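You operate a simulated robot arm through the tools that you are given. There is no shell and no other tool. Be economical: measure what you need, move in short steps, check, and stop when the job is done.

The job below is to be done with a simulated two-armed robot. You get a single attempt, and the scene is never put back.

JOB
On the right half of the bench, fold the blue cloth in half, so that its two long edges meet.

The check looks at the end state, three seconds after you hand in, the way a careful person would. Anything else that was tipped, shoved, dropped, spilled or broken makes it a failure. Flat cloth is picked up by pressing the open fingertips on it (5 to 10 N) and closing them slowly along it; thin cloth reads only 2 to 8 mm in the jaws.

ROBOT AND FRAMES
Two 7-joint arms with two-finger parallel grippers on one trunk, on a base that drives. Base frame: it is fixed to the floor where the robot stands at the start and does not move with it; the origin is under the middle of the robot, x ahead of it, y to its left, z up; the surface under the hand at the start is at about z = 0.85. Lengths are in m, angles in degrees, forces in N, time in s.
The left shoulder is at the start at [0.02, 0.17, 1.128], the right one opposite. With the tool pointing down near the work surface each hand reaches from about 0.22 to 0.68 m from the robot's upright axis, wherever it stands, measured 20 degrees to its own side. Places, roughly: right half of the bench [0.5, 0.5, 0.8]. Payload 3.8 kg a hand.
The tool frame of a hand sits at the grasp point between the pads (the TCP): z along the fingers, y along the line on which they close. The tips reach 0.03 m beyond it. Largest opening 0.11 m; finger width 0.02, thickness 0.01; the body of the gripper, 0.048 by 0.112 m, starts 0.055 m behind the TCP.
Orientation is told as [roll, pitch, yaw] about the base's x, y, z axes, in that order, counted from this pose: with the fingers straight down and closing along the base's y, the tool's x points along the base's -x, its y along +y and its z along -z.

CONTROLS
- The arms move only by the tool play_rows. It takes "left_targets", "right_targets" or both (then of equal length, played together; a hand with none holds still); each is a list of rows, each a list of 3 entries, a list of its own where there are three numbers: the shift along the tool's x, y, z in units of 20 mm (1.0 is 20 mm), then the turn, a rotation vector about the tool's x, y, z in units of 5 degrees (1.0 is 5 degrees), then the closure in counts, from 0 (fully open) to 255 (shut). In form: [[[dx, dy, dz], [rx, ry, rz], hand], ...]. A call has 1 to 8 rows; each row shifts and turns the commanded pose from where the row before left it, along the tool's axes as they then stand. A call with a number of a shift or a turn outside -1 to 1 is refused whole. A row lasts 0.2 s, in which the tool goes at most 0.05 m and 8.6 degrees; a call with a longer step from one row to the next is refused whole, and so is a gripper value outside its range. A pose out of reach is approached as far as the arm can. The call stops where the force on the tool passes 40 N (or 10 N more than at its start, if that is more) or the arm is blocked; 0.2 s more then pass. The fingers move at their own pace (about 0.072 m/s each) and stop on an object; they squeeze with about 32 N. The grip force told is the motor's: it shows also when the fingers shut on nothing. Time passes only in rows, and 0.2 s behind the last, so rows that do not move let the fingers close. The reply holds the time, the measured pose of the TCP, the force on the tool along the base axes, the opening and the grip force, in the units named above and with some noise, with the torque about the TCP (base axes, N m) and any sound that the robot's microphone picked up.
- Cameras (640 x 400 px; columns grow to the right, rows downward): "scene" is now at [0.1062, -0.0089, 1.2705]; the picture's right is [-0.11, -0.99, 0.00], its down [-0.66, 0.08, -0.75] and it looks along [0.74, -0.08, -0.66] (base axes); focal length 260 px, centre (320, 200). "left" rides on the left gripper at [0.073, -0.017, -0.103] in its tool frame; the picture's right is [0.23, 0.97, 0.00], its down [-0.76, 0.18, -0.62] and it looks along [-0.61, 0.14, 0.78] (tool axes); focal length 222 px, centre (320, 200). "right" rides on the right gripper at [0.072, 0.017, -0.103] in its tool frame; the picture's right is [-0.23, 0.97, 0.00], its down [-0.76, -0.18, -0.62] and it looks along [-0.61, -0.14, 0.78] (tool axes); focal length 222 px, centre (320, 200). There is no depth. A picture from a camera that has moved, and an enlarged one, comes with that camera's place and axes in the base frame and with its lens.
- get_image(camera): a new picture of that camera. The clock stands still meanwhile.
- lift_body(by): slides the trunk up (or, below 0, down) by that many m; the arms and the scene camera ride with it, the base frame stays. It gives what a move gives, with no picture.
- drive_base(legs): drives the robot by 1 to 6 legs, each [ahead, turn to the left] in m and degrees, along the robot's own axes; the way and the turn of a leg run together, so that a leg with both is an arc; at most 1.5 m and 180 degrees a leg. The arms and the cameras ride along, it lands a little off, and it stops where it bumps. It gives what a move gives.
- aim_head(pan, tilt): turns the head with the scene camera to pan (to the left, within 80 degrees either way) and tilt (down, from -29 to 69), counted from straight ahead of the robot. It gives what a move gives.
- zoom(camera, box): a new picture of the part [left, top, right, bottom] of that camera's present view, enlarged. The clock stands still meanwhile.
- job_done(): hands the job in; it is judged then, once.

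Work in short steps. Places have to be worked out from the pictures, the camera data and where the tool is seen: move nearer, look again, correct. Check each grasp and each placing, and mend what went wrong. You have 120 turns and 92 pictures in all, those below and enlarged ones among them. Open the grippers and draw the arms clear of the work before you hand the job in, unless the task says otherwise; then end with one line.

The tools are called after "Request:" by a JSON object that holds its "name" and its "arguments". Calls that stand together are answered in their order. play_rows: Moves the arms, as the interface text tells. Its arguments: {"type":"object","properties":{"left_targets":{"type":"array"},"right_targets":{"type":"array"}},"required":[]} The other tools are called the same way: lift_body (by) slides the trunk up or down; drive_base (legs) drives the base; aim_head (pan, tilt) turns the head that bears the scene camera; get_image (camera) takes a picture; zoom (camera, box) takes an enlarged picture of a part of a camera's view; job_done () hands the job in.

At the start:

```text
clock: 0.0
left_ee_pos: [0.5209, 0.2596, 1.0862]
left_tool_rot: [0.0, -0.1, 0.0]
left_force: [0.1, -0.8, 0.4]
left_wrist_torque: [0.01, -0.01, -0.02]
left_finger_gap: 0.11
left_gripper_force: 0.0
right_ee_pos: [0.4394, -0.2094, 1.0738]
right_tool_rot: [0.0, 0.0, 0.0]
right_force: [0.9, -0.4, 0.1]
right_wrist_torque: [-0.02, 0.03, 0.01]
right_finger_gap: 0.1099
right_gripper_force: 0.0
trunk travel left (down, up): [-0.225, 0.345]
robot x, y, heading: [0.0013, 0.001, -0.0]
head pan, tilt: [-6.5, 41.7]
```

scene: 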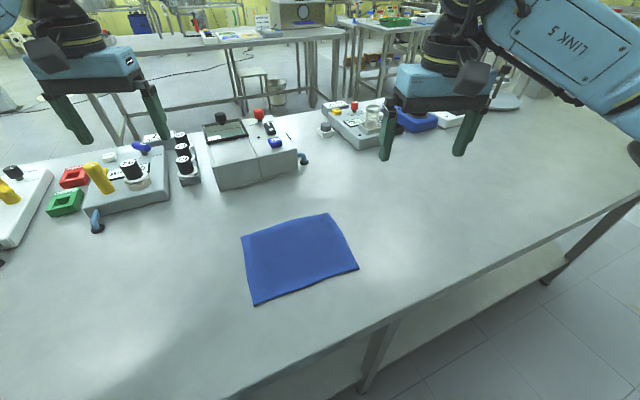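
right: 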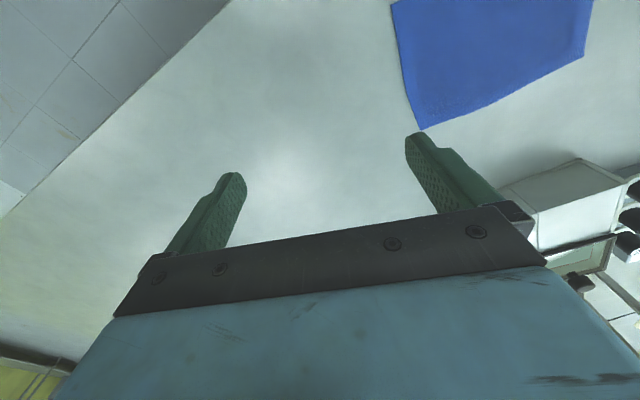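
left: 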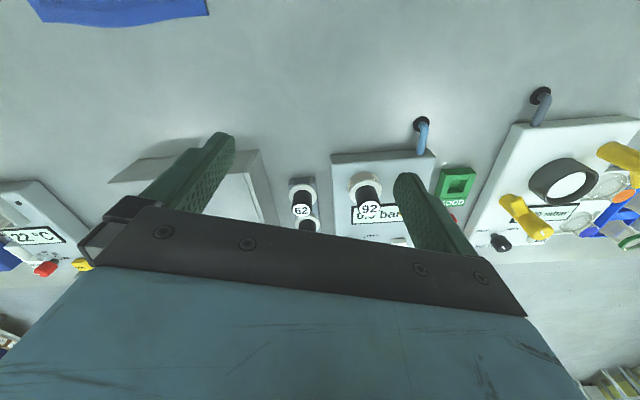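

The blue cloth appears as a roughly 0.20 x 0.16 m rectangle near [0.43, 0.0], with long edges far and near. Before I move I'll zoom in on it, and turn the head left to check that it is the only blue cloth.

Request:
{"name": "zoom", "arguments": {"camera": "scene", "box": [220, 190, 380, 320]}}

Request:
{"name": "aim_head", "arguments": {"pan": 45, "tilt": 42}}

Request:
{"name": "get_image", "arguments": {"camera": "scene"}}

```text
3.08 times, centred on (300, 255) of scene
camera zoom: at [0.1062, -0.0089, 1.2705], right [-0.11, -0.99, 0.0], down [-0.66, 0.08, -0.75], along [0.74, -0.08, -0.66], focal length 800 px, centre (382, 31)
```

zoom: 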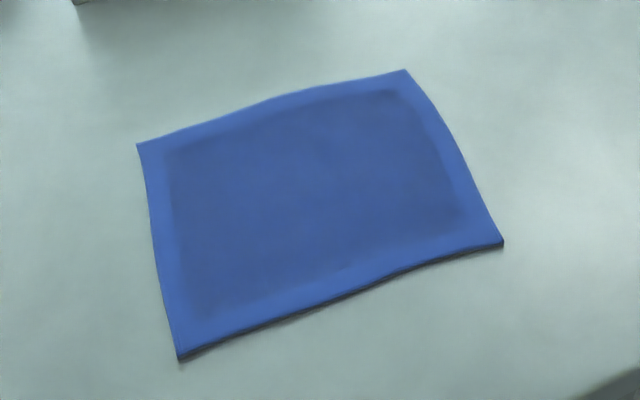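

```text
clock: 1.2
left_ee_pos: [0.5211, 0.2596, 1.0869]
left_tool_rot: [0.0, 0.0, 0.0]
left_force: [-0.7, -0.2, -0.2]
left_wrist_torque: [0.03, -0.01, -0.01]
left_finger_gap: 0.1102
left_gripper_force: 0.1
right_ee_pos: [0.4396, -0.2088, 1.0718]
right_tool_rot: [0.0, -0.1, 0.0]
right_force: [0.6, 0.2, 0.0]
right_wrist_torque: [0.0, 0.0, -0.01]
right_finger_gap: 0.1101
right_gripper_force: 0.1
trunk travel left (down, up): [-0.225, 0.345]
robot x, y, heading: [0.0008, 0.0028, 0.1]
head pan, tilt: [45.0, 42.0]
```

```text
87 pictures are left
camera scene: at [0.0821, 0.0597, 1.27], right [0.71, -0.71, 0.0], down [-0.47, -0.47, -0.74], along [0.53, 0.53, -0.67], focal length 260 px, centre (320, 200)
```

scene: 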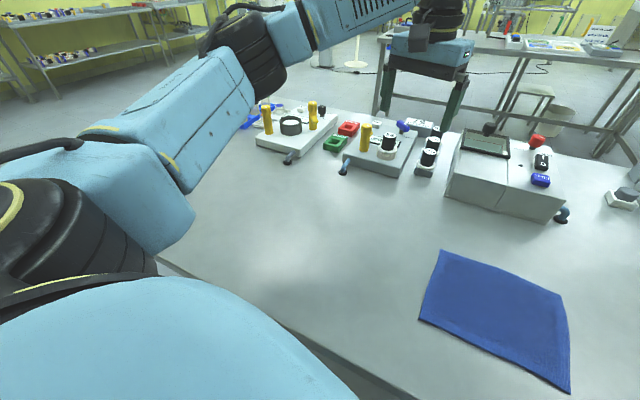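

There is only the one cloth. Its long edges run about 15° off the robot's y axis, so I'll back off, turn about 15° left and come forward, which should square both arms to it. The hands stay high.

Request:
{"name": "drive_base", "arguments": {"legs": [[-0.05, 0], [0, 40], [-0.25, 0], [0, -25.2], [0.18, 0]]}}

Request:
{"name": "aim_head", "arguments": {"pan": 0, "tilt": 48}}

Request:
{"name": "get_image", "arguments": {"camera": "scene"}}

```text
clock: 7.8
left_ee_pos: [0.3752, 0.2732, 1.0862]
left_tool_rot: [0.0, -0.1, 14.9]
left_force: [0.3, 0.2, -0.4]
left_wrist_torque: [0.04, 0.02, -0.02]
left_finger_gap: 0.1101
left_gripper_force: 0.1
right_ee_pos: [0.4147, -0.2014, 1.0734]
right_tool_rot: [-0.1, 0.0, 14.7]
right_force: [0.8, -0.5, 0.1]
right_wrist_torque: [-0.02, 0.03, -0.01]
right_finger_gap: 0.11
right_gripper_force: 0.2
trunk travel left (down, up): [-0.225, 0.345]
robot x, y, heading: [-0.0631, -0.1102, 14.9]
head pan, tilt: [45.0, 42.0]
```

```text
clock: 8.9
left_ee_pos: [0.373, 0.2732, 1.0869]
left_tool_rot: [0.0, 0.0, 14.8]
left_force: [0.0, 0.2, -0.1]
left_wrist_torque: [-0.02, -0.01, 0.03]
left_finger_gap: 0.1101
left_gripper_force: 0.1
right_ee_pos: [0.4126, -0.201, 1.0732]
right_tool_rot: [0.1, 0.0, 14.7]
right_force: [0.2, 0.1, 1.2]
right_wrist_torque: [0.02, 0.0, 0.04]
right_finger_gap: 0.1098
right_gripper_force: 0.1
trunk travel left (down, up): [-0.225, 0.345]
robot x, y, heading: [-0.0661, -0.109, 14.8]
head pan, tilt: [0.0, 48.0]
```

```text
86 pictures are left
camera scene: at [0.0345, -0.085, 1.2615], right [0.26, -0.97, 0.0], down [-0.72, -0.19, -0.67], along [0.65, 0.17, -0.74], focal length 260 px, centre (320, 200)
```

scene: 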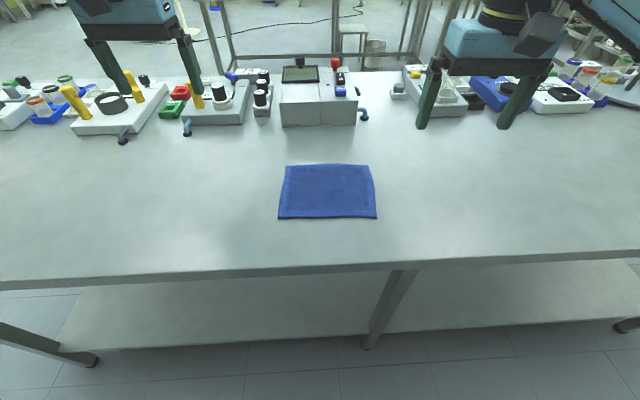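

The robot is now square to the cloth. I put the corners at about A(0.486,0.119), B(0.535,-0.077), C(0.378,-0.114), D(0.327,0.077). Next I turn each hand 90°, camera outboard, so the fingers close across the long edge, lowering a little and partly closing as they turn.

Request:
{"name": "play_rows", "arguments": {"left_targets": [[[0, 0, 0.3], [0, 0, 1], 185], [[0, 0, 0.3], [0, 0, 1], 185], [[0, 0, 0.3], [0, 0, 1], 185], [[0, 0, 0.3], [0, 0, 1], 185], [[0, 0, 0.3], [0, 0, 1], 185], [[0, 0, 0.3], [0, 0, 1], 185], [[0, 0, 0.3], [0, 0, 1], 185], [[0, 0, 0.3], [0, 0, 1], 185]], "right_targets": [[[0, 0, 0.3], [0, 0, -1], 185], [[0, 0, 0.3], [0, 0, -1], 185], [[0, 0, 0.3], [0, 0, -1], 185], [[0, 0, 0.3], [0, 0, -1], 185], [[0, 0, 0.3], [0, 0, -1], 185], [[0, 0, 0.3], [0, 0, -1], 185], [[0, 0, 0.3], [0, 0, -1], 185], [[0, 0, 0.3], [0, 0, -1], 185]]}}

Request:
{"name": "play_rows", "arguments": {"left_targets": [[[0, 0, 0.3], [0, 0, 1], 185], [[0, 0, 0.3], [0, 0, 1], 185], [[0, 0, 0.3], [0, 0, 1], 185], [[0, 0, 0.3], [0, 0, 1], 185], [[0, 0, 0.3], [0, 0, 1], 185], [[0, 0, 0.3], [0, 0, 1], 185], [[0, 0, 0.3], [0, 0, 1], 185], [[0, 0, 0.3], [0, 0, 1], 185]], "right_targets": [[[0, 0, 0.3], [0, 0, -1], 185], [[0, 0, 0.3], [0, 0, -1], 185], [[0, 0, 0.3], [0, 0, -1], 185], [[0, 0, 0.3], [0, 0, -1], 185], [[0, 0, 0.3], [0, 0, -1], 185], [[0, 0, 0.3], [0, 0, -1], 185], [[0, 0, 0.3], [0, 0, -1], 185], [[0, 0, 0.3], [0, 0, -1], 185]]}}

Request:
{"name": "play_rows", "arguments": {"left_targets": [[[0, 0, 0], [0, 0, 1], 185], [[0, 0, 0], [0, 0, 1], 185], [[0, 0, 0], [0, 0, 0], 185]], "right_targets": [[[0, 0, 0], [0, 0, -1], 185], [[0, 0, 0], [0, 0, -1], 185], [[0, 0, 0], [0, 0, 0], 185]]}}

```text
clock: 10.7
left_ee_pos: [0.3746, 0.2735, 1.0376]
left_tool_rot: [0.0, 0.0, -25.4]
left_force: [0.2, -1.0, 0.6]
left_wrist_torque: [-0.03, -0.01, -0.03]
left_finger_gap: 0.0301
left_gripper_force: 0.0
right_ee_pos: [0.4136, -0.2004, 1.0236]
right_tool_rot: [0.0, 0.0, 54.8]
right_force: [-0.2, 0.1, 0.2]
right_wrist_torque: [0.0, 0.02, 0.01]
right_finger_gap: 0.0303
right_gripper_force: 0.0
trunk travel left (down, up): [-0.225, 0.345]
robot x, y, heading: [-0.0649, -0.1089, 14.6]
head pan, tilt: [0.0, 48.0]
```

```text
clock: 12.5
left_ee_pos: [0.3749, 0.2717, 0.991]
left_tool_rot: [0.0, -0.1, -65.3]
left_force: [0.6, 0.5, 0.4]
left_wrist_torque: [0.0, -0.01, -0.01]
left_finger_gap: 0.0302
left_gripper_force: 0.1
right_ee_pos: [0.4028, -0.206, 0.9977]
right_tool_rot: [-3.5, -0.5, 70.3]
right_force: [-0.6, 0.9, 0.3]
right_wrist_torque: [-0.01, -0.02, -0.01]
right_finger_gap: 0.0303
right_gripper_force: 0.1
right hand out of reach, approached as far as the arm can: row 4, 5, 6, 7, 8
trunk travel left (down, up): [-0.225, 0.345]
robot x, y, heading: [-0.0592, -0.1112, 14.6]
head pan, tilt: [0.0, 48.0]
```

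```text
clock: 13.3
left_ee_pos: [0.3745, 0.2732, 0.9906]
left_tool_rot: [0.0, 0.0, -75.3]
left_force: [-0.2, 0.5, 0.4]
left_wrist_torque: [0.02, 0.0, 0.02]
left_finger_gap: 0.0303
left_gripper_force: 0.1
right_ee_pos: [0.4024, -0.2056, 0.9981]
right_tool_rot: [-3.3, -0.5, 70.4]
right_force: [-0.7, 0.4, -0.3]
right_wrist_torque: [0.03, -0.01, 0.02]
right_finger_gap: 0.0307
right_gripper_force: 0.1
right hand out of reach, approached as far as the arm can: row 1, 2
trunk travel left (down, up): [-0.225, 0.345]
robot x, y, heading: [-0.0669, -0.1103, 14.8]
head pan, tilt: [0.0, 48.0]
```

The left hand reached -75°, but the right wrist stopped at about 70°. I'll move the right hand a little way inward over the cloth, which may free up yaw, and see how it responds.

Request:
{"name": "play_rows", "arguments": {"right_targets": [[[-1, 0, 0], [0, 0, 0], 185], [[-1, 0, 0], [0, 0, 0], 185], [[-1, 0, 0], [0, 0, 0], 185], [[0, 0, 0], [0, 0, 0], 185]]}}

```text
clock: 14.3
left_ee_pos: [0.375, 0.2721, 0.9898]
left_tool_rot: [0.0, 0.0, -75.2]
left_force: [0.0, 0.3, 0.0]
left_wrist_torque: [0.02, -0.04, -0.02]
left_finger_gap: 0.0305
left_gripper_force: 0.1
right_ee_pos: [0.4219, -0.1496, 0.9976]
right_tool_rot: [-3.4, -0.5, 70.3]
right_force: [-0.4, 0.1, -0.7]
right_wrist_torque: [0.01, 0.02, -0.01]
right_finger_gap: 0.0303
right_gripper_force: 0.1
trunk travel left (down, up): [-0.225, 0.345]
robot x, y, heading: [-0.0631, -0.113, 14.8]
head pan, tilt: [0.0, 48.0]
```

The command does rebase to the measured pose. I'll test whether more yaw is available here.

Request:
{"name": "play_rows", "arguments": {"right_targets": [[[-1, 0, 0], [0, 0, -1], 185], [[-1, 0, 0], [0, 0, -1], 185], [[0, 0, 0], [0, 0, -1], 185], [[0, 0, 0], [0, 0, -1], 185], [[0, 0, 0], [0, 0, 0], 185]]}}

```text
clock: 15.5
left_ee_pos: [0.3744, 0.2729, 0.9898]
left_tool_rot: [0.1, 0.0, -75.2]
left_force: [0.0, 0.1, 0.8]
left_wrist_torque: [-0.01, -0.03, -0.02]
left_finger_gap: 0.0301
left_gripper_force: 0.0
right_ee_pos: [0.4149, -0.1471, 1.0024]
right_tool_rot: [-5.7, -3.2, 73.3]
right_force: [-0.4, -0.3, -0.5]
right_wrist_torque: [0.03, 0.01, 0.0]
right_finger_gap: 0.0303
right_gripper_force: 0.1
right hand out of reach, approached as far as the arm can: row 1, 2, 3, 4
trunk travel left (down, up): [-0.225, 0.345]
robot x, y, heading: [-0.0624, -0.1114, 14.6]
head pan, tilt: [0.0, 48.0]
```

The right wrist is at its limit this way. I'll turn it the other way to -75°, so the same closing line is used with its camera inboard; the left hand is well clear.

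Request:
{"name": "play_rows", "arguments": {"right_targets": [[[0, 0, 0], [0, 0, 1], 185], [[0, 0, 0], [0, 0, 1], 185], [[0, 0, 0], [0, 0, 1], 185], [[0, 0, 0], [0, 0, 1], 185], [[0, 0, 0], [0, 0, 1], 185], [[0, 0, 0], [0, 0, 1], 185], [[0, 0, 0], [0, 0, 1], 185], [[0, 0, 0], [0, 0, 1], 185]]}}

Request:
{"name": "play_rows", "arguments": {"right_targets": [[[0, 0, 0], [0, 0, 1], 185], [[0, 0, 0], [0, 0, 1], 185], [[0, 0, 0], [0, 0, 1], 185], [[0, 0, 0], [0, 0, 1], 185], [[0, 0, 0], [0, 0, 1], 185], [[0, 0, 0], [0, 0, 1], 185], [[0, 0, 0], [0, 0, 1], 185], [[0, 0, 0], [0, 0, 1], 185]]}}

Request:
{"name": "play_rows", "arguments": {"right_targets": [[[0, 0, 0], [0, 0, 1], 185], [[0, 0, 0], [0, 0, 1], 185], [[0, 0, 0], [0, 0, 1], 185], [[0, 0, 0], [0, 0, 1], 185], [[0, 0, 0], [0, 0, 1], 185], [[0, 0, 0], [0, 0, 1], 185], [[0, 0, 0], [0, 0, 1], 185], [[0, 0, 0], [0, 0, 1], 185]]}}

Request:
{"name": "play_rows", "arguments": {"right_targets": [[[0, 0, 0], [0, 0, 1], 185], [[0, 0, 0], [0, 0, 1], 185], [[0, 0, 0], [0, 0, 1], 185], [[0, 0, 0], [0, 0, 1], 185], [[0, 0, 0], [0, 0, 1], 185], [[0, 0, 0], [0, 0, 0.5], 185]]}}

```text
clock: 17.3
left_ee_pos: [0.374, 0.2731, 0.9889]
left_tool_rot: [0.1, 0.0, -75.3]
left_force: [-0.1, -0.7, -0.9]
left_wrist_torque: [-0.04, 0.02, 0.0]
left_finger_gap: 0.0303
left_gripper_force: 0.0
right_ee_pos: [0.4159, -0.1459, 1.0062]
right_tool_rot: [-2.4, -6.3, 33.2]
right_force: [-0.3, 0.0, 0.4]
right_wrist_torque: [0.01, 0.04, -0.04]
right_finger_gap: 0.0303
right_gripper_force: 0.1
trunk travel left (down, up): [-0.225, 0.345]
robot x, y, heading: [-0.0618, -0.1123, 14.8]
head pan, tilt: [0.0, 48.0]
```

```text
clock: 19.1
left_ee_pos: [0.3745, 0.2721, 0.9911]
left_tool_rot: [0.1, 0.1, -75.1]
left_force: [0.7, -0.4, -0.5]
left_wrist_torque: [0.01, 0.03, 0.01]
left_finger_gap: 0.0304
left_gripper_force: 0.0
right_ee_pos: [0.4154, -0.1458, 1.0041]
right_tool_rot: [2.1, -6.4, -7.1]
right_force: [-0.7, 0.5, -0.5]
right_wrist_torque: [0.01, 0.02, 0.04]
right_finger_gap: 0.0304
right_gripper_force: 0.0
trunk travel left (down, up): [-0.225, 0.345]
robot x, y, heading: [-0.0614, -0.1095, 14.6]
head pan, tilt: [0.0, 48.0]
```

```text
clock: 20.9
left_ee_pos: [0.3739, 0.2732, 0.9901]
left_tool_rot: [0.0, -0.1, -75.2]
left_force: [0.2, -0.4, -0.4]
left_wrist_torque: [0.01, 0.0, 0.0]
left_finger_gap: 0.0304
left_gripper_force: 0.1
right_ee_pos: [0.4159, -0.1477, 1.0044]
right_tool_rot: [5.6, -3.6, -47.1]
right_force: [0.3, 0.5, 0.2]
right_wrist_torque: [0.02, -0.03, -0.02]
right_finger_gap: 0.0305
right_gripper_force: 0.0
trunk travel left (down, up): [-0.225, 0.345]
robot x, y, heading: [-0.0623, -0.1119, 14.3]
head pan, tilt: [0.0, 48.0]
```

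```text
clock: 22.3
left_ee_pos: [0.3761, 0.2728, 0.9906]
left_tool_rot: [0.0, -0.1, -75.2]
left_force: [-0.1, -0.3, 0.6]
left_wrist_torque: [0.03, -0.04, 0.02]
left_finger_gap: 0.0307
left_gripper_force: 0.0
right_ee_pos: [0.4148, -0.1458, 1.0042]
right_tool_rot: [6.5, -0.5, -74.5]
right_force: [-0.3, 0.6, -0.7]
right_wrist_torque: [0.0, -0.01, -0.01]
right_finger_gap: 0.0303
right_gripper_force: 0.1
trunk travel left (down, up): [-0.225, 0.345]
robot x, y, heading: [-0.0665, -0.1114, 14.9]
head pan, tilt: [0.0, 48.0]
```

The right hand reached -74.5°, with a 6.5° tilt to take out. Both tools' y axes now lie along the fold direction, so I'll move them over the far corners at hover height.

Request:
{"name": "play_rows", "arguments": {"left_targets": [[[-1, 0.28, 0.35], [0, 0, 0], 185], [[-1, 0.28, 0.35], [0, 0, 0], 185], [[-1, 0.28, 0.35], [0, 0, 0], 185], [[-1, 0.28, 0.35], [0, 0, 0], 185], [[-1, 0.28, 0.35], [0, 0, 0], 185], [[-1, 0.28, 0.35], [0, 0, 0], 185], [[-1, 0.28, 0.35], [0, 0, 0], 185], [[-1, 0.28, 0.35], [0, 0, 0], 185]], "right_targets": [[[0, 0, 0], [1, 0.1, 0.1], 185], [[0, 0, 0], [0.3, 0, 0], 185], [[0.4, 1, 0.7], [0, 0, 0], 185], [[0.4, 1, 0.7], [0, 0, 0], 185], [[0.4, 1, 0.7], [0, 0, 0], 185], [[0.4, 1, 0.7], [0, 0, 0], 185], [[0.4, 1, 0.7], [0, 0, 0], 185], [[0.4, 1, 0.7], [0, 0, 0], 185]]}}

Request:
{"name": "get_image", "arguments": {"camera": "scene"}}

Request:
{"name": "get_image", "arguments": {"camera": "right"}}

Request:
{"name": "get_image", "arguments": {"camera": "left"}}

```text
clock: 24.1
left_ee_pos: [0.4583, 0.1291, 0.9337]
left_tool_rot: [0.0, -0.1, -75.1]
left_force: [-0.4, 0.2, 0.4]
left_wrist_torque: [-0.02, 0.0, 0.01]
left_finger_gap: 0.0308
left_gripper_force: 0.0
right_ee_pos: [0.5198, -0.0684, 0.9205]
right_tool_rot: [0.2, 0.1, -74.8]
right_force: [0.4, 0.5, 0.8]
right_wrist_torque: [0.0, 0.02, -0.01]
right_finger_gap: 0.0303
right_gripper_force: 0.2
trunk travel left (down, up): [-0.225, 0.345]
robot x, y, heading: [-0.0655, -0.1102, 15.1]
head pan, tilt: [0.0, 48.0]
```

```text
85 pictures are left
camera scene: at [0.0349, -0.0849, 1.2614], right [0.25, -0.97, 0.0], down [-0.72, -0.19, -0.67], along [0.65, 0.17, -0.74], focal length 260 px, centre (320, 200)
```

scene: 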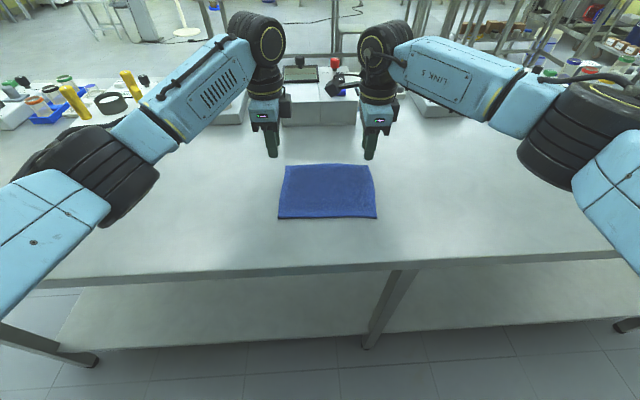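

```text
84 pictures are left
camera right: at [0.5168, 0.0052, 1.025], right [1.0, 0.04, 0.0], down [0.03, -0.78, 0.62], along [0.02, -0.62, -0.78], focal length 222 px, centre (320, 200)
```

right: 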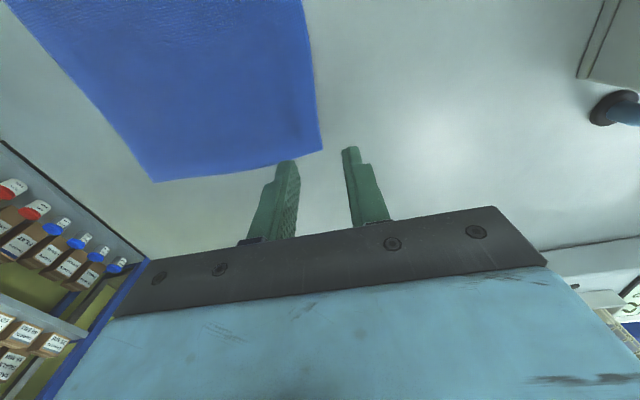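

```text
83 pictures are left
camera left: at [0.4235, 0.1971, 1.0366], right [0.88, 0.47, 0.0], down [0.37, -0.69, 0.62], along [0.29, -0.55, -0.78], focal length 222 px, centre (320, 200)
```

left: 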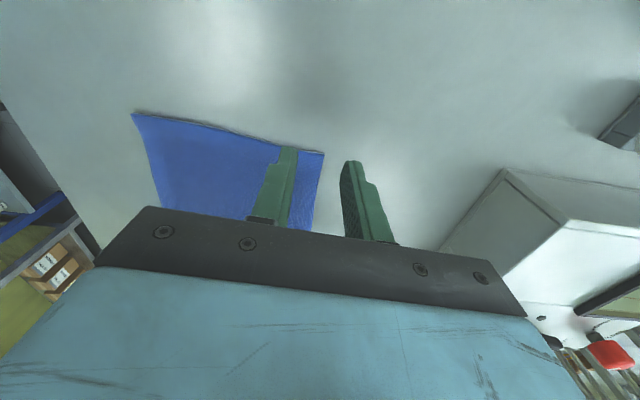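

The wrist cameras put the far corners at about A(0.468,0.118) and B(0.522,-0.076), slightly nearer than my first estimate and with the surface at z of about 0.86. I'll shift over those points, lower so the tips are about 1.5 cm above the cloth, and look again.

Request:
{"name": "play_rows", "arguments": {"left_targets": [[[-0.75, -0.1, 0.4], [0, 0, 0], 185], [[-0.75, -0.1, 0.5], [0, 0, 0], 185], [[0, 0, 0.5], [0, 0, 0], 185], [[0, 0, 0], [0, 0, 0], 185]], "right_targets": [[[0.18, -0.3, 0.2], [0, 0, 0], 185], [[0.18, -0.28, 0.3], [0, 0, 0], 185], [[0, 0, 0.3], [0, 0, 0], 185], [[0, 0, 0], [0, 0, 0], 185]]}}

Request:
{"name": "get_image", "arguments": {"camera": "right"}}

Request:
{"name": "get_image", "arguments": {"camera": "left"}}

Request:
{"name": "zoom", "arguments": {"camera": "scene", "box": [240, 90, 420, 230]}}

```text
clock: 25.1
left_ee_pos: [0.464, 0.0996, 0.9058]
left_tool_rot: [0.0, 0.0, -75.1]
left_force: [0.3, 0.3, 0.1]
left_wrist_torque: [0.02, 0.01, 0.03]
left_finger_gap: 0.0301
left_gripper_force: 0.0
right_ee_pos: [0.5047, -0.0647, 0.9046]
right_tool_rot: [0.1, 0.1, -74.8]
right_force: [0.1, 0.8, -0.3]
right_wrist_torque: [0.01, -0.01, 0.02]
right_finger_gap: 0.0303
right_gripper_force: 0.1
trunk travel left (down, up): [-0.225, 0.345]
robot x, y, heading: [-0.0618, -0.1133, 14.4]
head pan, tilt: [0.0, 48.0]
```

```text
82 pictures are left
camera right: at [0.5028, 0.0089, 1.0093], right [1.0, 0.04, 0.0], down [0.03, -0.78, 0.62], along [0.02, -0.62, -0.78], focal length 222 px, centre (320, 200)
```

right: 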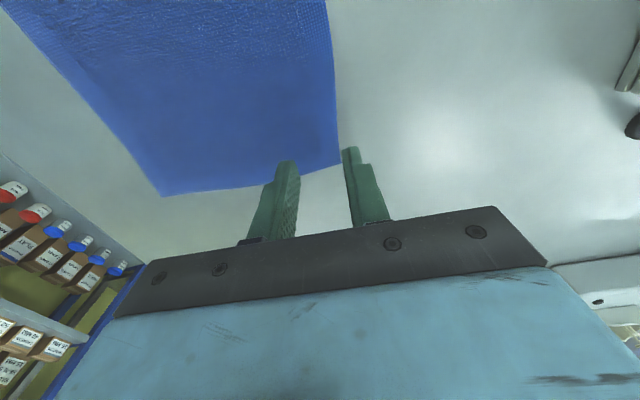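

```text
81 pictures are left
camera left: at [0.4275, 0.1667, 1.0099], right [0.88, 0.47, 0.0], down [0.37, -0.69, 0.62], along [0.29, -0.55, -0.78], focal length 222 px, centre (320, 200)
```

left: 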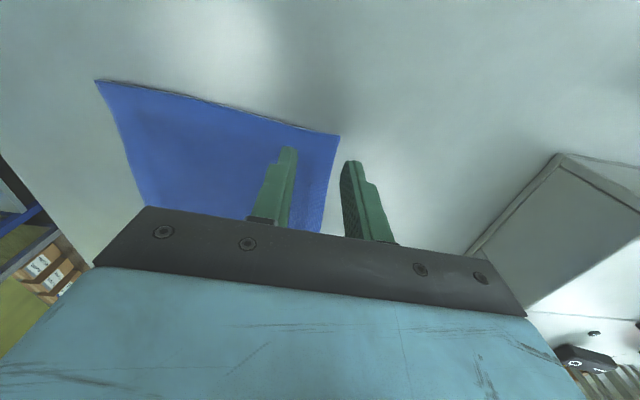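

```text
2.86 times, centred on (330, 160) of scene
camera zoom: at [0.0345, -0.0851, 1.2615], right [0.25, -0.97, 0.0], down [-0.72, -0.19, -0.67], along [0.65, 0.17, -0.74], focal length 743 px, centre (291, 314)
```

zoom: 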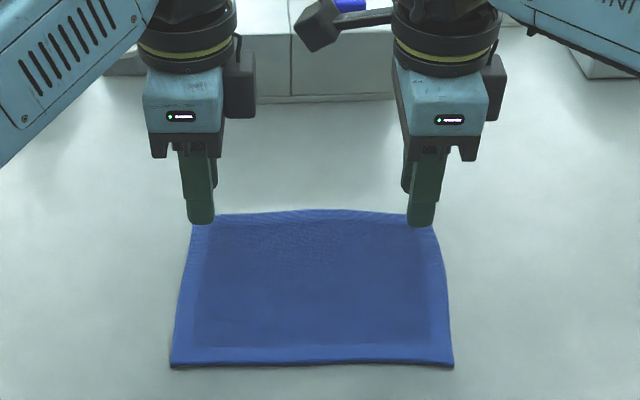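

Both hands are placed well: finger gaps straddle the far edge, about 8–12 mm inside it and 12–18 mm in from the corners. I'll shift the left inward 4 mm and lower slowly to find contact.

Request:
{"name": "play_rows", "arguments": {"left_targets": [[[0, -0.2, 0.15], [0, 0, 0], 185], [[0, 0, 0.15], [0, 0, 0], 185], [[0, 0, 0.15], [0, 0, 0], 185], [[0, 0, 0.15], [0, 0, 0], 185]], "right_targets": [[[0, 0, 0.15], [0, 0, 0], 185], [[0, 0, 0.15], [0, 0, 0], 185], [[0, 0, 0.15], [0, 0, 0], 185], [[0, 0, 0.15], [0, 0, 0], 185]]}}

```text
clock: 26.1
left_ee_pos: [0.4595, 0.0982, 0.8938]
left_tool_rot: [0.0, -0.1, -75.2]
left_force: [-0.8, -0.4, 1.0]
left_wrist_torque: [-0.01, -0.03, 0.02]
left_finger_gap: 0.0303
left_gripper_force: 0.0
right_ee_pos: [0.5051, -0.0643, 0.8921]
right_tool_rot: [0.1, 0.0, -74.8]
right_force: [0.0, -0.5, -0.4]
right_wrist_torque: [-0.04, -0.02, 0.04]
right_finger_gap: 0.0303
right_gripper_force: 0.0
trunk travel left (down, up): [-0.225, 0.345]
robot x, y, heading: [-0.0602, -0.1121, 14.6]
head pan, tilt: [0.0, 48.0]
```

No contact yet with the tips at about 0.863, so I'll keep lowering in 2 mm steps.

Request:
{"name": "play_rows", "arguments": {"left_targets": [[[0, 0, 0.1], [0, 0, 0], 185], [[0, 0, 0.1], [0, 0, 0], 185], [[0, 0, 0.1], [0, 0, 0], 185]], "right_targets": [[[0, 0, 0.1], [0, 0, 0], 185], [[0, 0, 0.1], [0, 0, 0], 185], [[0, 0, 0.1], [0, 0, 0], 185]]}}

Request:
{"name": "play_rows", "arguments": {"left_targets": [[[0, 0, 0.1], [0, 0, 0], 185], [[0, 0, 0.05], [0, 0, 0], 185]], "right_targets": [[[0, 0, 0.1], [0, 0, 0], 185], [[0, 0, 0.05], [0, 0, 0], 185]]}}

```text
clock: 26.9
left_ee_pos: [0.4591, 0.0997, 0.8893]
left_tool_rot: [0.1, 0.0, -75.2]
left_force: [-0.2, 0.3, -0.2]
left_wrist_torque: [0.01, -0.04, -0.01]
left_finger_gap: 0.0302
left_gripper_force: 0.0
right_ee_pos: [0.5063, -0.0644, 0.8862]
right_tool_rot: [0.1, 0.1, -74.8]
right_force: [0.1, 1.1, 0.2]
right_wrist_torque: [0.0, -0.03, -0.04]
right_finger_gap: 0.0303
right_gripper_force: 0.1
trunk travel left (down, up): [-0.225, 0.345]
robot x, y, heading: [-0.063, -0.1141, 14.6]
head pan, tilt: [0.0, 48.0]
```

```text
clock: 27.5
left_ee_pos: [0.4574, 0.0987, 0.887]
left_tool_rot: [0.1, 0.0, -75.3]
left_force: [0.4, -0.8, -0.3]
left_wrist_torque: [0.0, -0.03, 0.02]
left_finger_gap: 0.03
left_gripper_force: 0.1
right_ee_pos: [0.5055, -0.0645, 0.8828]
right_tool_rot: [0.1, 0.1, -74.9]
right_force: [-0.2, 0.7, 3.4]
right_wrist_torque: [0.01, 0.03, 0.02]
right_finger_gap: 0.03
right_gripper_force: 0.1
trunk travel left (down, up): [-0.225, 0.345]
robot x, y, heading: [-0.0686, -0.1083, 14.7]
head pan, tilt: [0.0, 48.0]
```

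The right hand has touched (3.4 N at 0.883). I'll bring the left down a little more.

Request:
{"name": "play_rows", "arguments": {"left_targets": [[[0, 0, 0.1], [0, 0, 0], 185], [[0, 0, 0.05], [0, 0, 0], 185]], "right_targets": [[[0, 0, 0.02], [0, 0, 0], 185], [[0, 0, 0.02], [0, 0, 0], 185]]}}

```text
clock: 28.1
left_ee_pos: [0.4579, 0.0988, 0.8835]
left_tool_rot: [0.1, -0.1, -75.2]
left_force: [-0.8, 0.7, 4.0]
left_wrist_torque: [-0.03, 0.0, -0.01]
left_finger_gap: 0.0303
left_gripper_force: 0.0
right_ee_pos: [0.5061, -0.0637, 0.8836]
right_tool_rot: [0.2, 0.1, -74.8]
right_force: [0.2, -0.7, 5.1]
right_wrist_torque: [-0.02, 0.04, -0.02]
right_finger_gap: 0.0299
right_gripper_force: 0.0
trunk travel left (down, up): [-0.225, 0.345]
robot x, y, heading: [-0.063, -0.113, 14.7]
head pan, tilt: [0.0, 48.0]
```

Readings are 4 N and 5 N. I'll press slightly more and close slowly.

Request:
{"name": "play_rows", "arguments": {"left_targets": [[[0, 0, 0.06], [0, 0, 0], 185], [[0, 0, 0], [0, 0, 0], 195], [[0, 0, 0], [0, 0, 0], 205], [[0, 0, 0], [0, 0, 0], 215], [[0, 0, 0], [0, 0, 0], 225]], "right_targets": [[[0, 0, 0.04], [0, 0, 0], 185], [[0, 0, 0], [0, 0, 0], 195], [[0, 0, 0], [0, 0, 0], 205], [[0, 0, 0], [0, 0, 0], 215], [[0, 0, 0], [0, 0, 0], 225]]}}

Request:
{"name": "zoom", "arguments": {"camera": "right", "box": [220, 80, 440, 250]}}

Request:
{"name": "zoom", "arguments": {"camera": "left", "box": [220, 80, 440, 250]}}

```text
clock: 29.3
left_ee_pos: [0.4589, 0.0982, 0.8835]
left_tool_rot: [0.3, 0.0, -75.2]
left_force: [1.2, -0.7, 10.9]
left_wrist_torque: [-0.07, 0.07, -0.01]
left_finger_gap: 0.0126
left_gripper_force: 0.0
right_ee_pos: [0.5053, -0.064, 0.8837]
right_tool_rot: [0.1, 0.1, -74.8]
right_force: [0.2, 0.8, 9.1]
right_wrist_torque: [-0.01, 0.04, -0.02]
right_finger_gap: 0.0128
right_gripper_force: 0.1
trunk travel left (down, up): [-0.225, 0.345]
robot x, y, heading: [-0.0631, -0.1103, 14.6]
head pan, tilt: [0.0, 48.0]
```

```text
2.35 times, centred on (330, 165) of right
camera zoom: at [0.5018, 0.0087, 0.988], right [1.0, 0.04, 0.0], down [0.03, -0.78, 0.62], along [0.02, -0.62, -0.78], focal length 523 px, centre (296, 282)
```

zoom: 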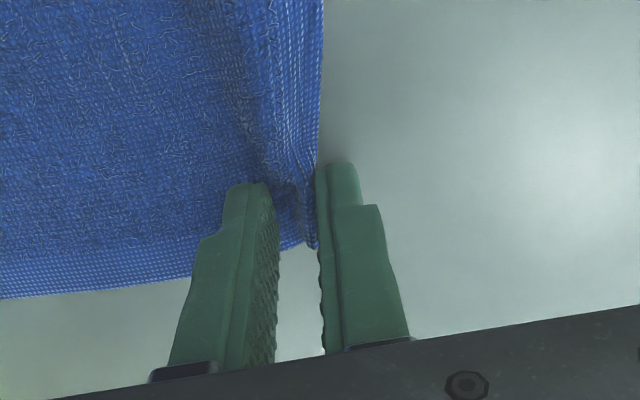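

```text
2.35 times, centred on (330, 165) of left
camera zoom: at [0.4218, 0.1654, 0.986], right [0.88, 0.47, 0.0], down [0.36, -0.69, 0.62], along [0.29, -0.55, -0.78], focal length 523 px, centre (296, 282)
```

zoom: 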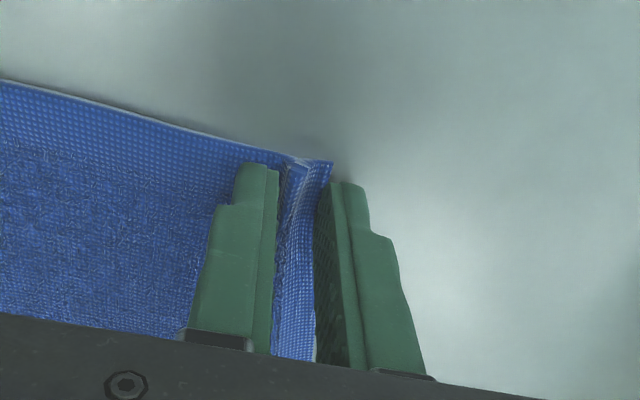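

The cloth edge is gathering between the fingers as I wanted. I'll close fully.

Request:
{"name": "play_rows", "arguments": {"left_targets": [[[0, 0, 0], [0, 0, 0], 233], [[0, 0, 0], [0, 0, 0], 241], [[0, 0, 0], [0, 0, 0], 249], [[0, 0, 0], [0, 0, 0], 255], [[0, 0, 0], [0, 0, 0], 255], [[0, 0, 0], [0, 0, 0], 255]], "right_targets": [[[0, 0, 0], [0, 0, 0], 233], [[0, 0, 0], [0, 0, 0], 241], [[0, 0, 0], [0, 0, 0], 249], [[0, 0, 0], [0, 0, 0], 255], [[0, 0, 0], [0, 0, 0], 255], [[0, 0, 0], [0, 0, 0], 255]]}}

Request:
{"name": "zoom", "arguments": {"camera": "right", "box": [220, 80, 440, 250]}}

Request:
{"name": "zoom", "arguments": {"camera": "left", "box": [220, 80, 440, 250]}}

```text
clock: 30.7
left_ee_pos: [0.4565, 0.0979, 0.8818]
left_tool_rot: [0.0, 0.0, -75.3]
left_force: [-0.5, -1.9, 12.2]
left_wrist_torque: [-0.11, 0.07, 0.01]
left_finger_gap: 0.0039
left_gripper_force: 31.9
right_ee_pos: [0.5054, -0.0649, 0.8833]
right_tool_rot: [0.2, 0.2, -74.8]
right_force: [-1.8, 1.8, 8.9]
right_wrist_torque: [0.02, 0.13, 0.02]
right_finger_gap: 0.0041
right_gripper_force: 31.8
trunk travel left (down, up): [-0.225, 0.345]
robot x, y, heading: [-0.0639, -0.1129, 14.6]
head pan, tilt: [0.0, 48.0]
```

```text
2.35 times, centred on (330, 165) of right
camera zoom: at [0.5012, 0.0087, 0.9882], right [1.0, 0.04, 0.0], down [0.03, -0.78, 0.62], along [0.03, -0.62, -0.78], focal length 523 px, centre (296, 282)
```

zoom: 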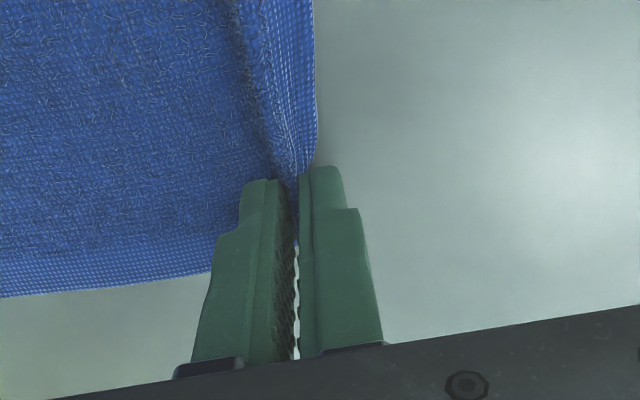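

```text
2.35 times, centred on (330, 165) of left
camera zoom: at [0.4212, 0.1654, 0.986], right [0.88, 0.47, 0.0], down [0.36, -0.69, 0.62], along [0.29, -0.55, -0.78], focal length 523 px, centre (296, 282)
```

zoom: 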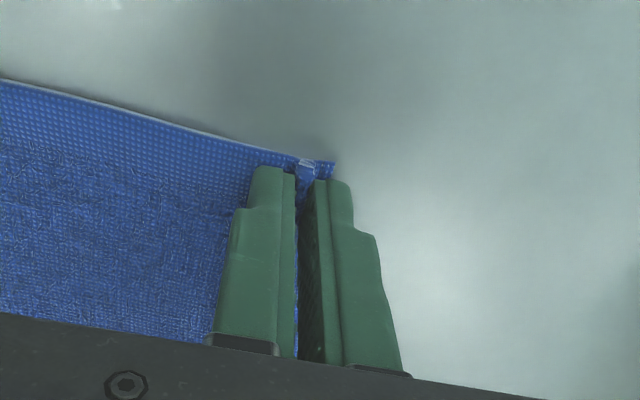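

Both hands read 4 mm openings at 32 N, so the cloth is gripped. I'll lift the first part of the arc, with the hands starting to tilt so the fingers will finally point away from the robot, and check that the cloth follows.

Request:
{"name": "play_rows", "arguments": {"left_targets": [[[0, -0.141, -0.681], [-0.5625, 0, 0], 255], [[0, -0.24, -0.664], [-0.5625, 0, 0], 255], [[0, -0.336, -0.632], [-0.5625, 0, 0], 255]], "right_targets": [[[0, -0.141, -0.681], [-0.5625, 0, 0], 255], [[0, -0.24, -0.664], [-0.5625, 0, 0], 255], [[0, -0.336, -0.632], [-0.5625, 0, 0], 255]]}}

Request:
{"name": "zoom", "arguments": {"camera": "scene", "box": [230, 90, 430, 230]}}

Request:
{"name": "get_image", "arguments": {"camera": "left"}}

```text
clock: 31.5
left_ee_pos: [0.4425, 0.0939, 0.92]
left_tool_rot: [8.5, 0.0, -75.3]
left_force: [0.2, -0.2, -0.7]
left_wrist_torque: [-0.01, 0.02, -0.01]
left_finger_gap: 0.0037
left_gripper_force: 31.6
right_ee_pos: [0.4895, -0.0679, 0.9218]
right_tool_rot: [8.7, 0.0, -74.8]
right_force: [-0.4, 0.5, -0.3]
right_wrist_torque: [-0.02, 0.06, 0.01]
right_finger_gap: 0.0042
right_gripper_force: 31.7
trunk travel left (down, up): [-0.225, 0.345]
robot x, y, heading: [-0.065, -0.1097, 14.7]
head pan, tilt: [0.0, 48.0]
```

```text
2.86 times, centred on (330, 160) of scene
camera zoom: at [0.0341, -0.0852, 1.2615], right [0.25, -0.97, 0.0], down [-0.72, -0.19, -0.67], along [0.65, 0.17, -0.74], focal length 743 px, centre (291, 314)
```

zoom: 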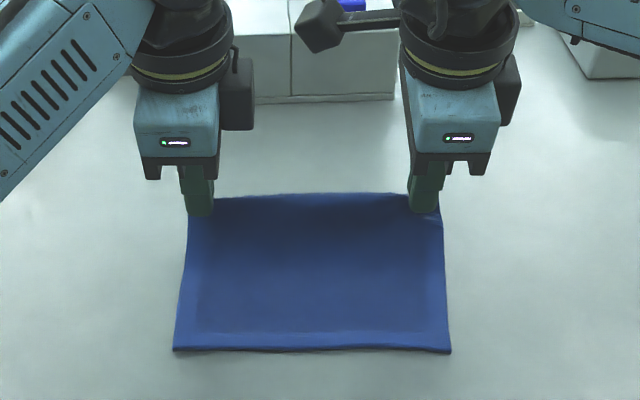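

```text
74 pictures are left
camera left: at [0.3921, 0.1572, 1.0196], right [0.87, 0.47, 0.14], down [0.28, -0.71, 0.64], along [0.4, -0.52, -0.75], focal length 222 px, centre (320, 200)
```

left: 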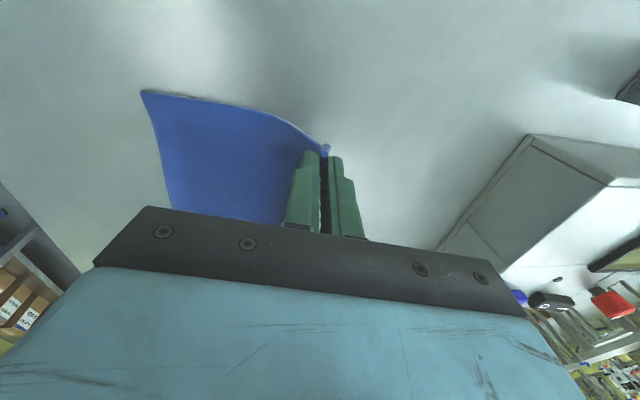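

Both corners came up cleanly with the edge straight between them. The cloth as a whole shifted about 1 cm away, which moves the near edge, so I'll look at both grips closely to judge how much hem is folded in.

Request:
{"name": "zoom", "arguments": {"camera": "left", "box": [260, 110, 400, 220]}}

Request:
{"name": "zoom", "arguments": {"camera": "right", "box": [240, 60, 420, 230]}}

```text
3.64 times, centred on (330, 165) of left
camera zoom: at [0.3921, 0.1572, 1.0196], right [0.87, 0.47, 0.14], down [0.28, -0.71, 0.64], along [0.4, -0.52, -0.75], focal length 808 px, centre (284, 327)
```

zoom: 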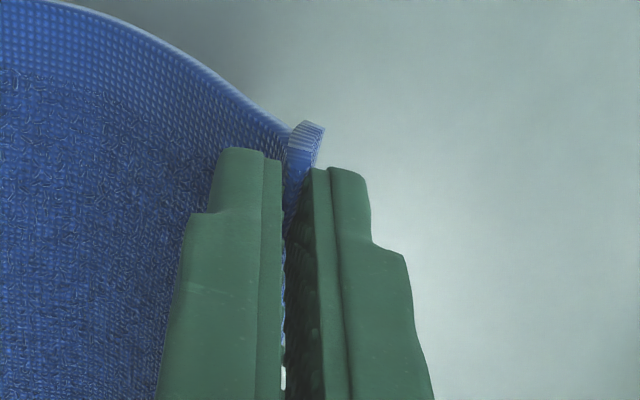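

```text
2.35 times, centred on (330, 145) of right
camera zoom: at [0.471, 0.0004, 1.0269], right [0.99, 0.03, 0.15], down [-0.06, -0.81, 0.59], along [0.14, -0.59, -0.79], focal length 523 px, centre (296, 329)
```

zoom: 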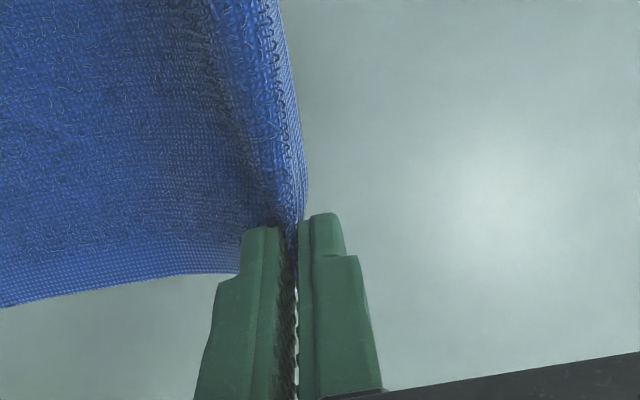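

The grip is right at the hem, with only a short strip turned up. I'll continue the arc back over the near half, tilting as it goes, with a radius of about 57 mm to match the cloth's new position.

Request:
{"name": "play_rows", "arguments": {"left_targets": [[[0, -0.494, -0.422], [-0.61, 0, 0], 255], [[0, -0.504, -0.383], [-0.61, 0, 0], 255], [[0, -0.562, -0.322], [-0.61, 0, 0], 255], [[0, -0.598, -0.247], [-0.61, 0, 0], 255], [[0, -0.633, -0.164], [-0.61, 0, 0], 255], [[0, -0.647, -0.082], [-0.61, 0, 0], 255], [[0, -0.657, 0.005], [-0.61, 0, 0], 255], [[0, -0.648, 0.085], [-0.61, 0, 0], 255]], "right_targets": [[[0, -0.494, -0.422], [-0.61, 0, 0], 255], [[0, -0.504, -0.383], [-0.61, 0, 0], 255], [[0, -0.562, -0.322], [-0.61, 0, 0], 255], [[0, -0.598, -0.247], [-0.61, 0, 0], 255], [[0, -0.633, -0.164], [-0.61, 0, 0], 255], [[0, -0.647, -0.082], [-0.61, 0, 0], 255], [[0, -0.657, 0.005], [-0.61, 0, 0], 255], [[0, -0.648, 0.085], [-0.61, 0, 0], 255]]}}

Request:
{"name": "zoom", "arguments": {"camera": "scene", "box": [200, 80, 460, 280]}}

Request:
{"name": "get_image", "arguments": {"camera": "left"}}

Request:
{"name": "get_image", "arguments": {"camera": "right"}}

```text
clock: 33.3
left_ee_pos: [0.3506, 0.0712, 0.9171]
left_tool_rot: [32.9, 0.1, -75.3]
left_force: [0.2, -0.5, 0.6]
left_wrist_torque: [-0.12, 0.1, -0.07]
left_finger_gap: 0.0034
left_gripper_force: 32.2
right_ee_pos: [0.3991, -0.0944, 0.9185]
right_tool_rot: [33.0, 0.1, -74.9]
right_force: [-0.4, 1.2, -0.6]
right_wrist_torque: [0.01, 0.09, 0.04]
right_finger_gap: 0.0037
right_gripper_force: 31.7
trunk travel left (down, up): [-0.225, 0.345]
robot x, y, heading: [-0.0636, -0.1133, 14.8]
head pan, tilt: [0.0, 48.0]
```

```text
2.00 times, centred on (330, 180) of scene
camera zoom: at [0.0344, -0.0851, 1.2615], right [0.25, -0.97, 0.0], down [-0.72, -0.19, -0.67], along [0.65, 0.17, -0.74], focal length 520 px, centre (300, 240)
```

zoom: 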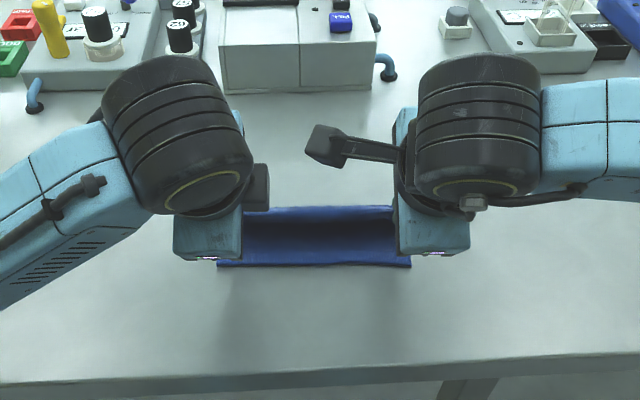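

```text
70 pictures are left
camera left: at [0.2636, 0.1235, 0.9948], right [0.73, 0.43, 0.53], down [0.01, -0.78, 0.62], along [0.68, -0.45, -0.58], focal length 222 px, centre (320, 200)
```

left: 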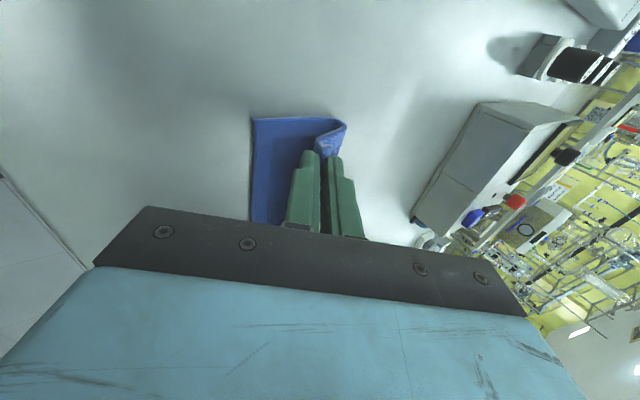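

```text
69 pictures are left
camera right: at [0.3386, -0.0362, 1.0155], right [0.85, -0.01, 0.53], down [-0.27, -0.86, 0.42], along [0.46, -0.5, -0.73], focal length 222 px, centre (320, 200)
```

right: 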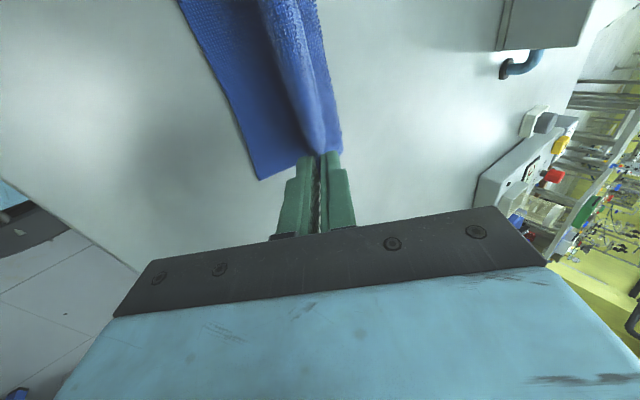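

Everything followed: the near edge is still at about n = 0.342 and the flap hangs straight. I'll lower the held edge onto the near half to about 8 mm above the surface, bringing the tilt to 45° and aligning the right side slightly more toward the near edge.

Request:
{"name": "play_rows", "arguments": {"left_targets": [[[0, -0.304, 0.322], [-0.61, 0, 0], 255], [[0, -0.32, 0.305], [-0.61, 0, 0], 255], [[0, -0.336, 0.288], [-0.61, 0, 0], 255], [[0, -0.351, 0.27], [-0.61, 0, 0], 255]], "right_targets": [[[0, -0.371, 0.278], [-0.61, 0, 0], 255], [[0, -0.385, 0.258], [-0.61, 0, 0], 255], [[0, -0.398, 0.237], [-0.61, 0, 0], 255], [[0, -0.41, 0.216], [-0.61, 0, 0], 255]]}}

Request:
{"name": "zoom", "arguments": {"camera": "left", "box": [200, 60, 420, 230]}}

Request:
{"name": "zoom", "arguments": {"camera": "right", "box": [200, 60, 420, 230]}}

```text
clock: 34.3
left_ee_pos: [0.3447, 0.0675, 0.8827]
left_tool_rot: [45.2, -0.1, -75.1]
left_force: [0.1, -1.3, 2.8]
left_wrist_torque: [-0.05, 0.04, -0.02]
left_finger_gap: 0.0033
left_gripper_force: 31.8
right_ee_pos: [0.385, -0.0973, 0.8839]
right_tool_rot: [45.2, 0.0, -75.0]
right_force: [0.2, 2.1, 0.7]
right_wrist_torque: [0.02, 0.06, 0.01]
right_finger_gap: 0.0037
right_gripper_force: 32.2
trunk travel left (down, up): [-0.225, 0.345]
robot x, y, heading: [-0.063, -0.1096, 14.6]
head pan, tilt: [0.0, 48.0]
```

```text
2.35 times, centred on (310, 145) of left
camera zoom: at [0.2431, 0.1179, 0.944], right [0.6, 0.4, 0.69], down [-0.11, -0.82, 0.57], along [0.79, -0.42, -0.45], focal length 523 px, centre (344, 329)
```

zoom: 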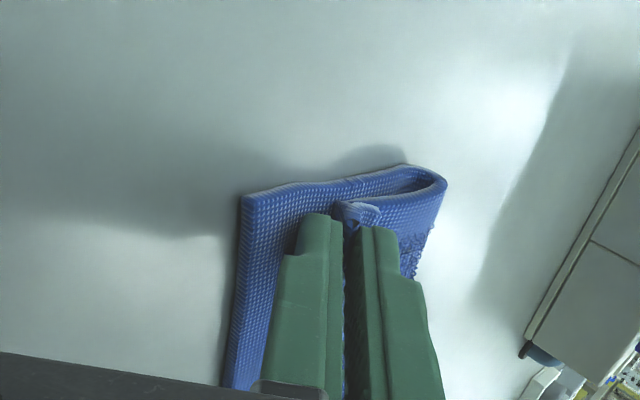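

```text
2.35 times, centred on (310, 145) of right
camera zoom: at [0.3068, -0.0451, 0.9711], right [0.72, -0.04, 0.69], down [-0.35, -0.88, 0.31], along [0.6, -0.47, -0.65], focal length 523 px, centre (344, 329)
```

zoom: 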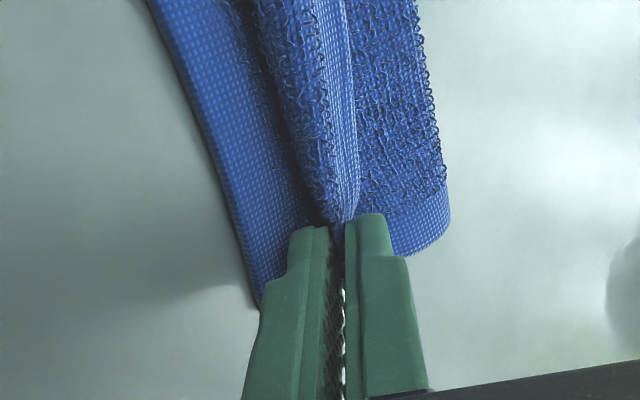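

The flap is laid over with the turned hem sitting just inside the near edge. I'll open the fingers gradually while rising a few millimetres to see how the hem springs back.

Request:
{"name": "play_rows", "arguments": {"left_targets": [[[0, 0.07, -0.07], [0, 0, 0], 245], [[0, 0.07, -0.07], [0, 0, 0], 235], [[0, 0.05, -0.05], [0, 0, 0], 225], [[0, 0, 0], [0, 0, 0], 215]], "right_targets": [[[0, 0.07, -0.07], [0, 0, 0], 245], [[0, 0.07, -0.07], [0, 0, 0], 235], [[0, 0.05, -0.05], [0, 0, 0], 225], [[0, 0, 0], [0, 0, 0], 215]]}}

Request:
{"name": "zoom", "arguments": {"camera": "left", "box": [200, 60, 420, 230]}}

Request:
{"name": "zoom", "arguments": {"camera": "right", "box": [200, 60, 420, 230]}}

```text
clock: 35.3
left_ee_pos: [0.3443, 0.0685, 0.8878]
left_tool_rot: [45.1, 0.0, -75.1]
left_force: [0.8, -0.1, 0.2]
left_wrist_torque: [-0.01, 0.01, -0.03]
left_finger_gap: 0.0168
left_gripper_force: 0.1
right_ee_pos: [0.3867, -0.0981, 0.8891]
right_tool_rot: [45.1, 0.0, -74.8]
right_force: [0.1, 0.2, 0.4]
right_wrist_torque: [0.0, 0.01, 0.01]
right_finger_gap: 0.0171
right_gripper_force: 0.1
trunk travel left (down, up): [-0.225, 0.345]
robot x, y, heading: [-0.0609, -0.1116, 14.8]
head pan, tilt: [0.0, 48.0]
```

```text
2.35 times, centred on (310, 145) of left
camera zoom: at [0.2433, 0.1184, 0.9494], right [0.61, 0.4, 0.69], down [-0.11, -0.82, 0.57], along [0.79, -0.42, -0.45], focal length 523 px, centre (344, 329)
```

zoom: 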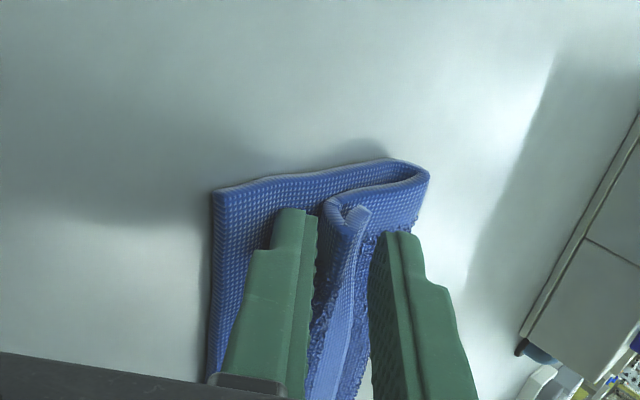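

```text
2.35 times, centred on (310, 145) of right
camera zoom: at [0.3076, -0.0447, 0.9754], right [0.72, -0.04, 0.69], down [-0.35, -0.88, 0.31], along [0.6, -0.47, -0.65], focal length 523 px, centre (344, 329)
```

zoom: 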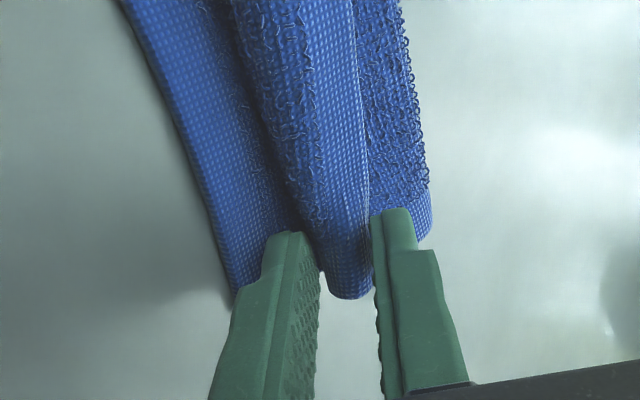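

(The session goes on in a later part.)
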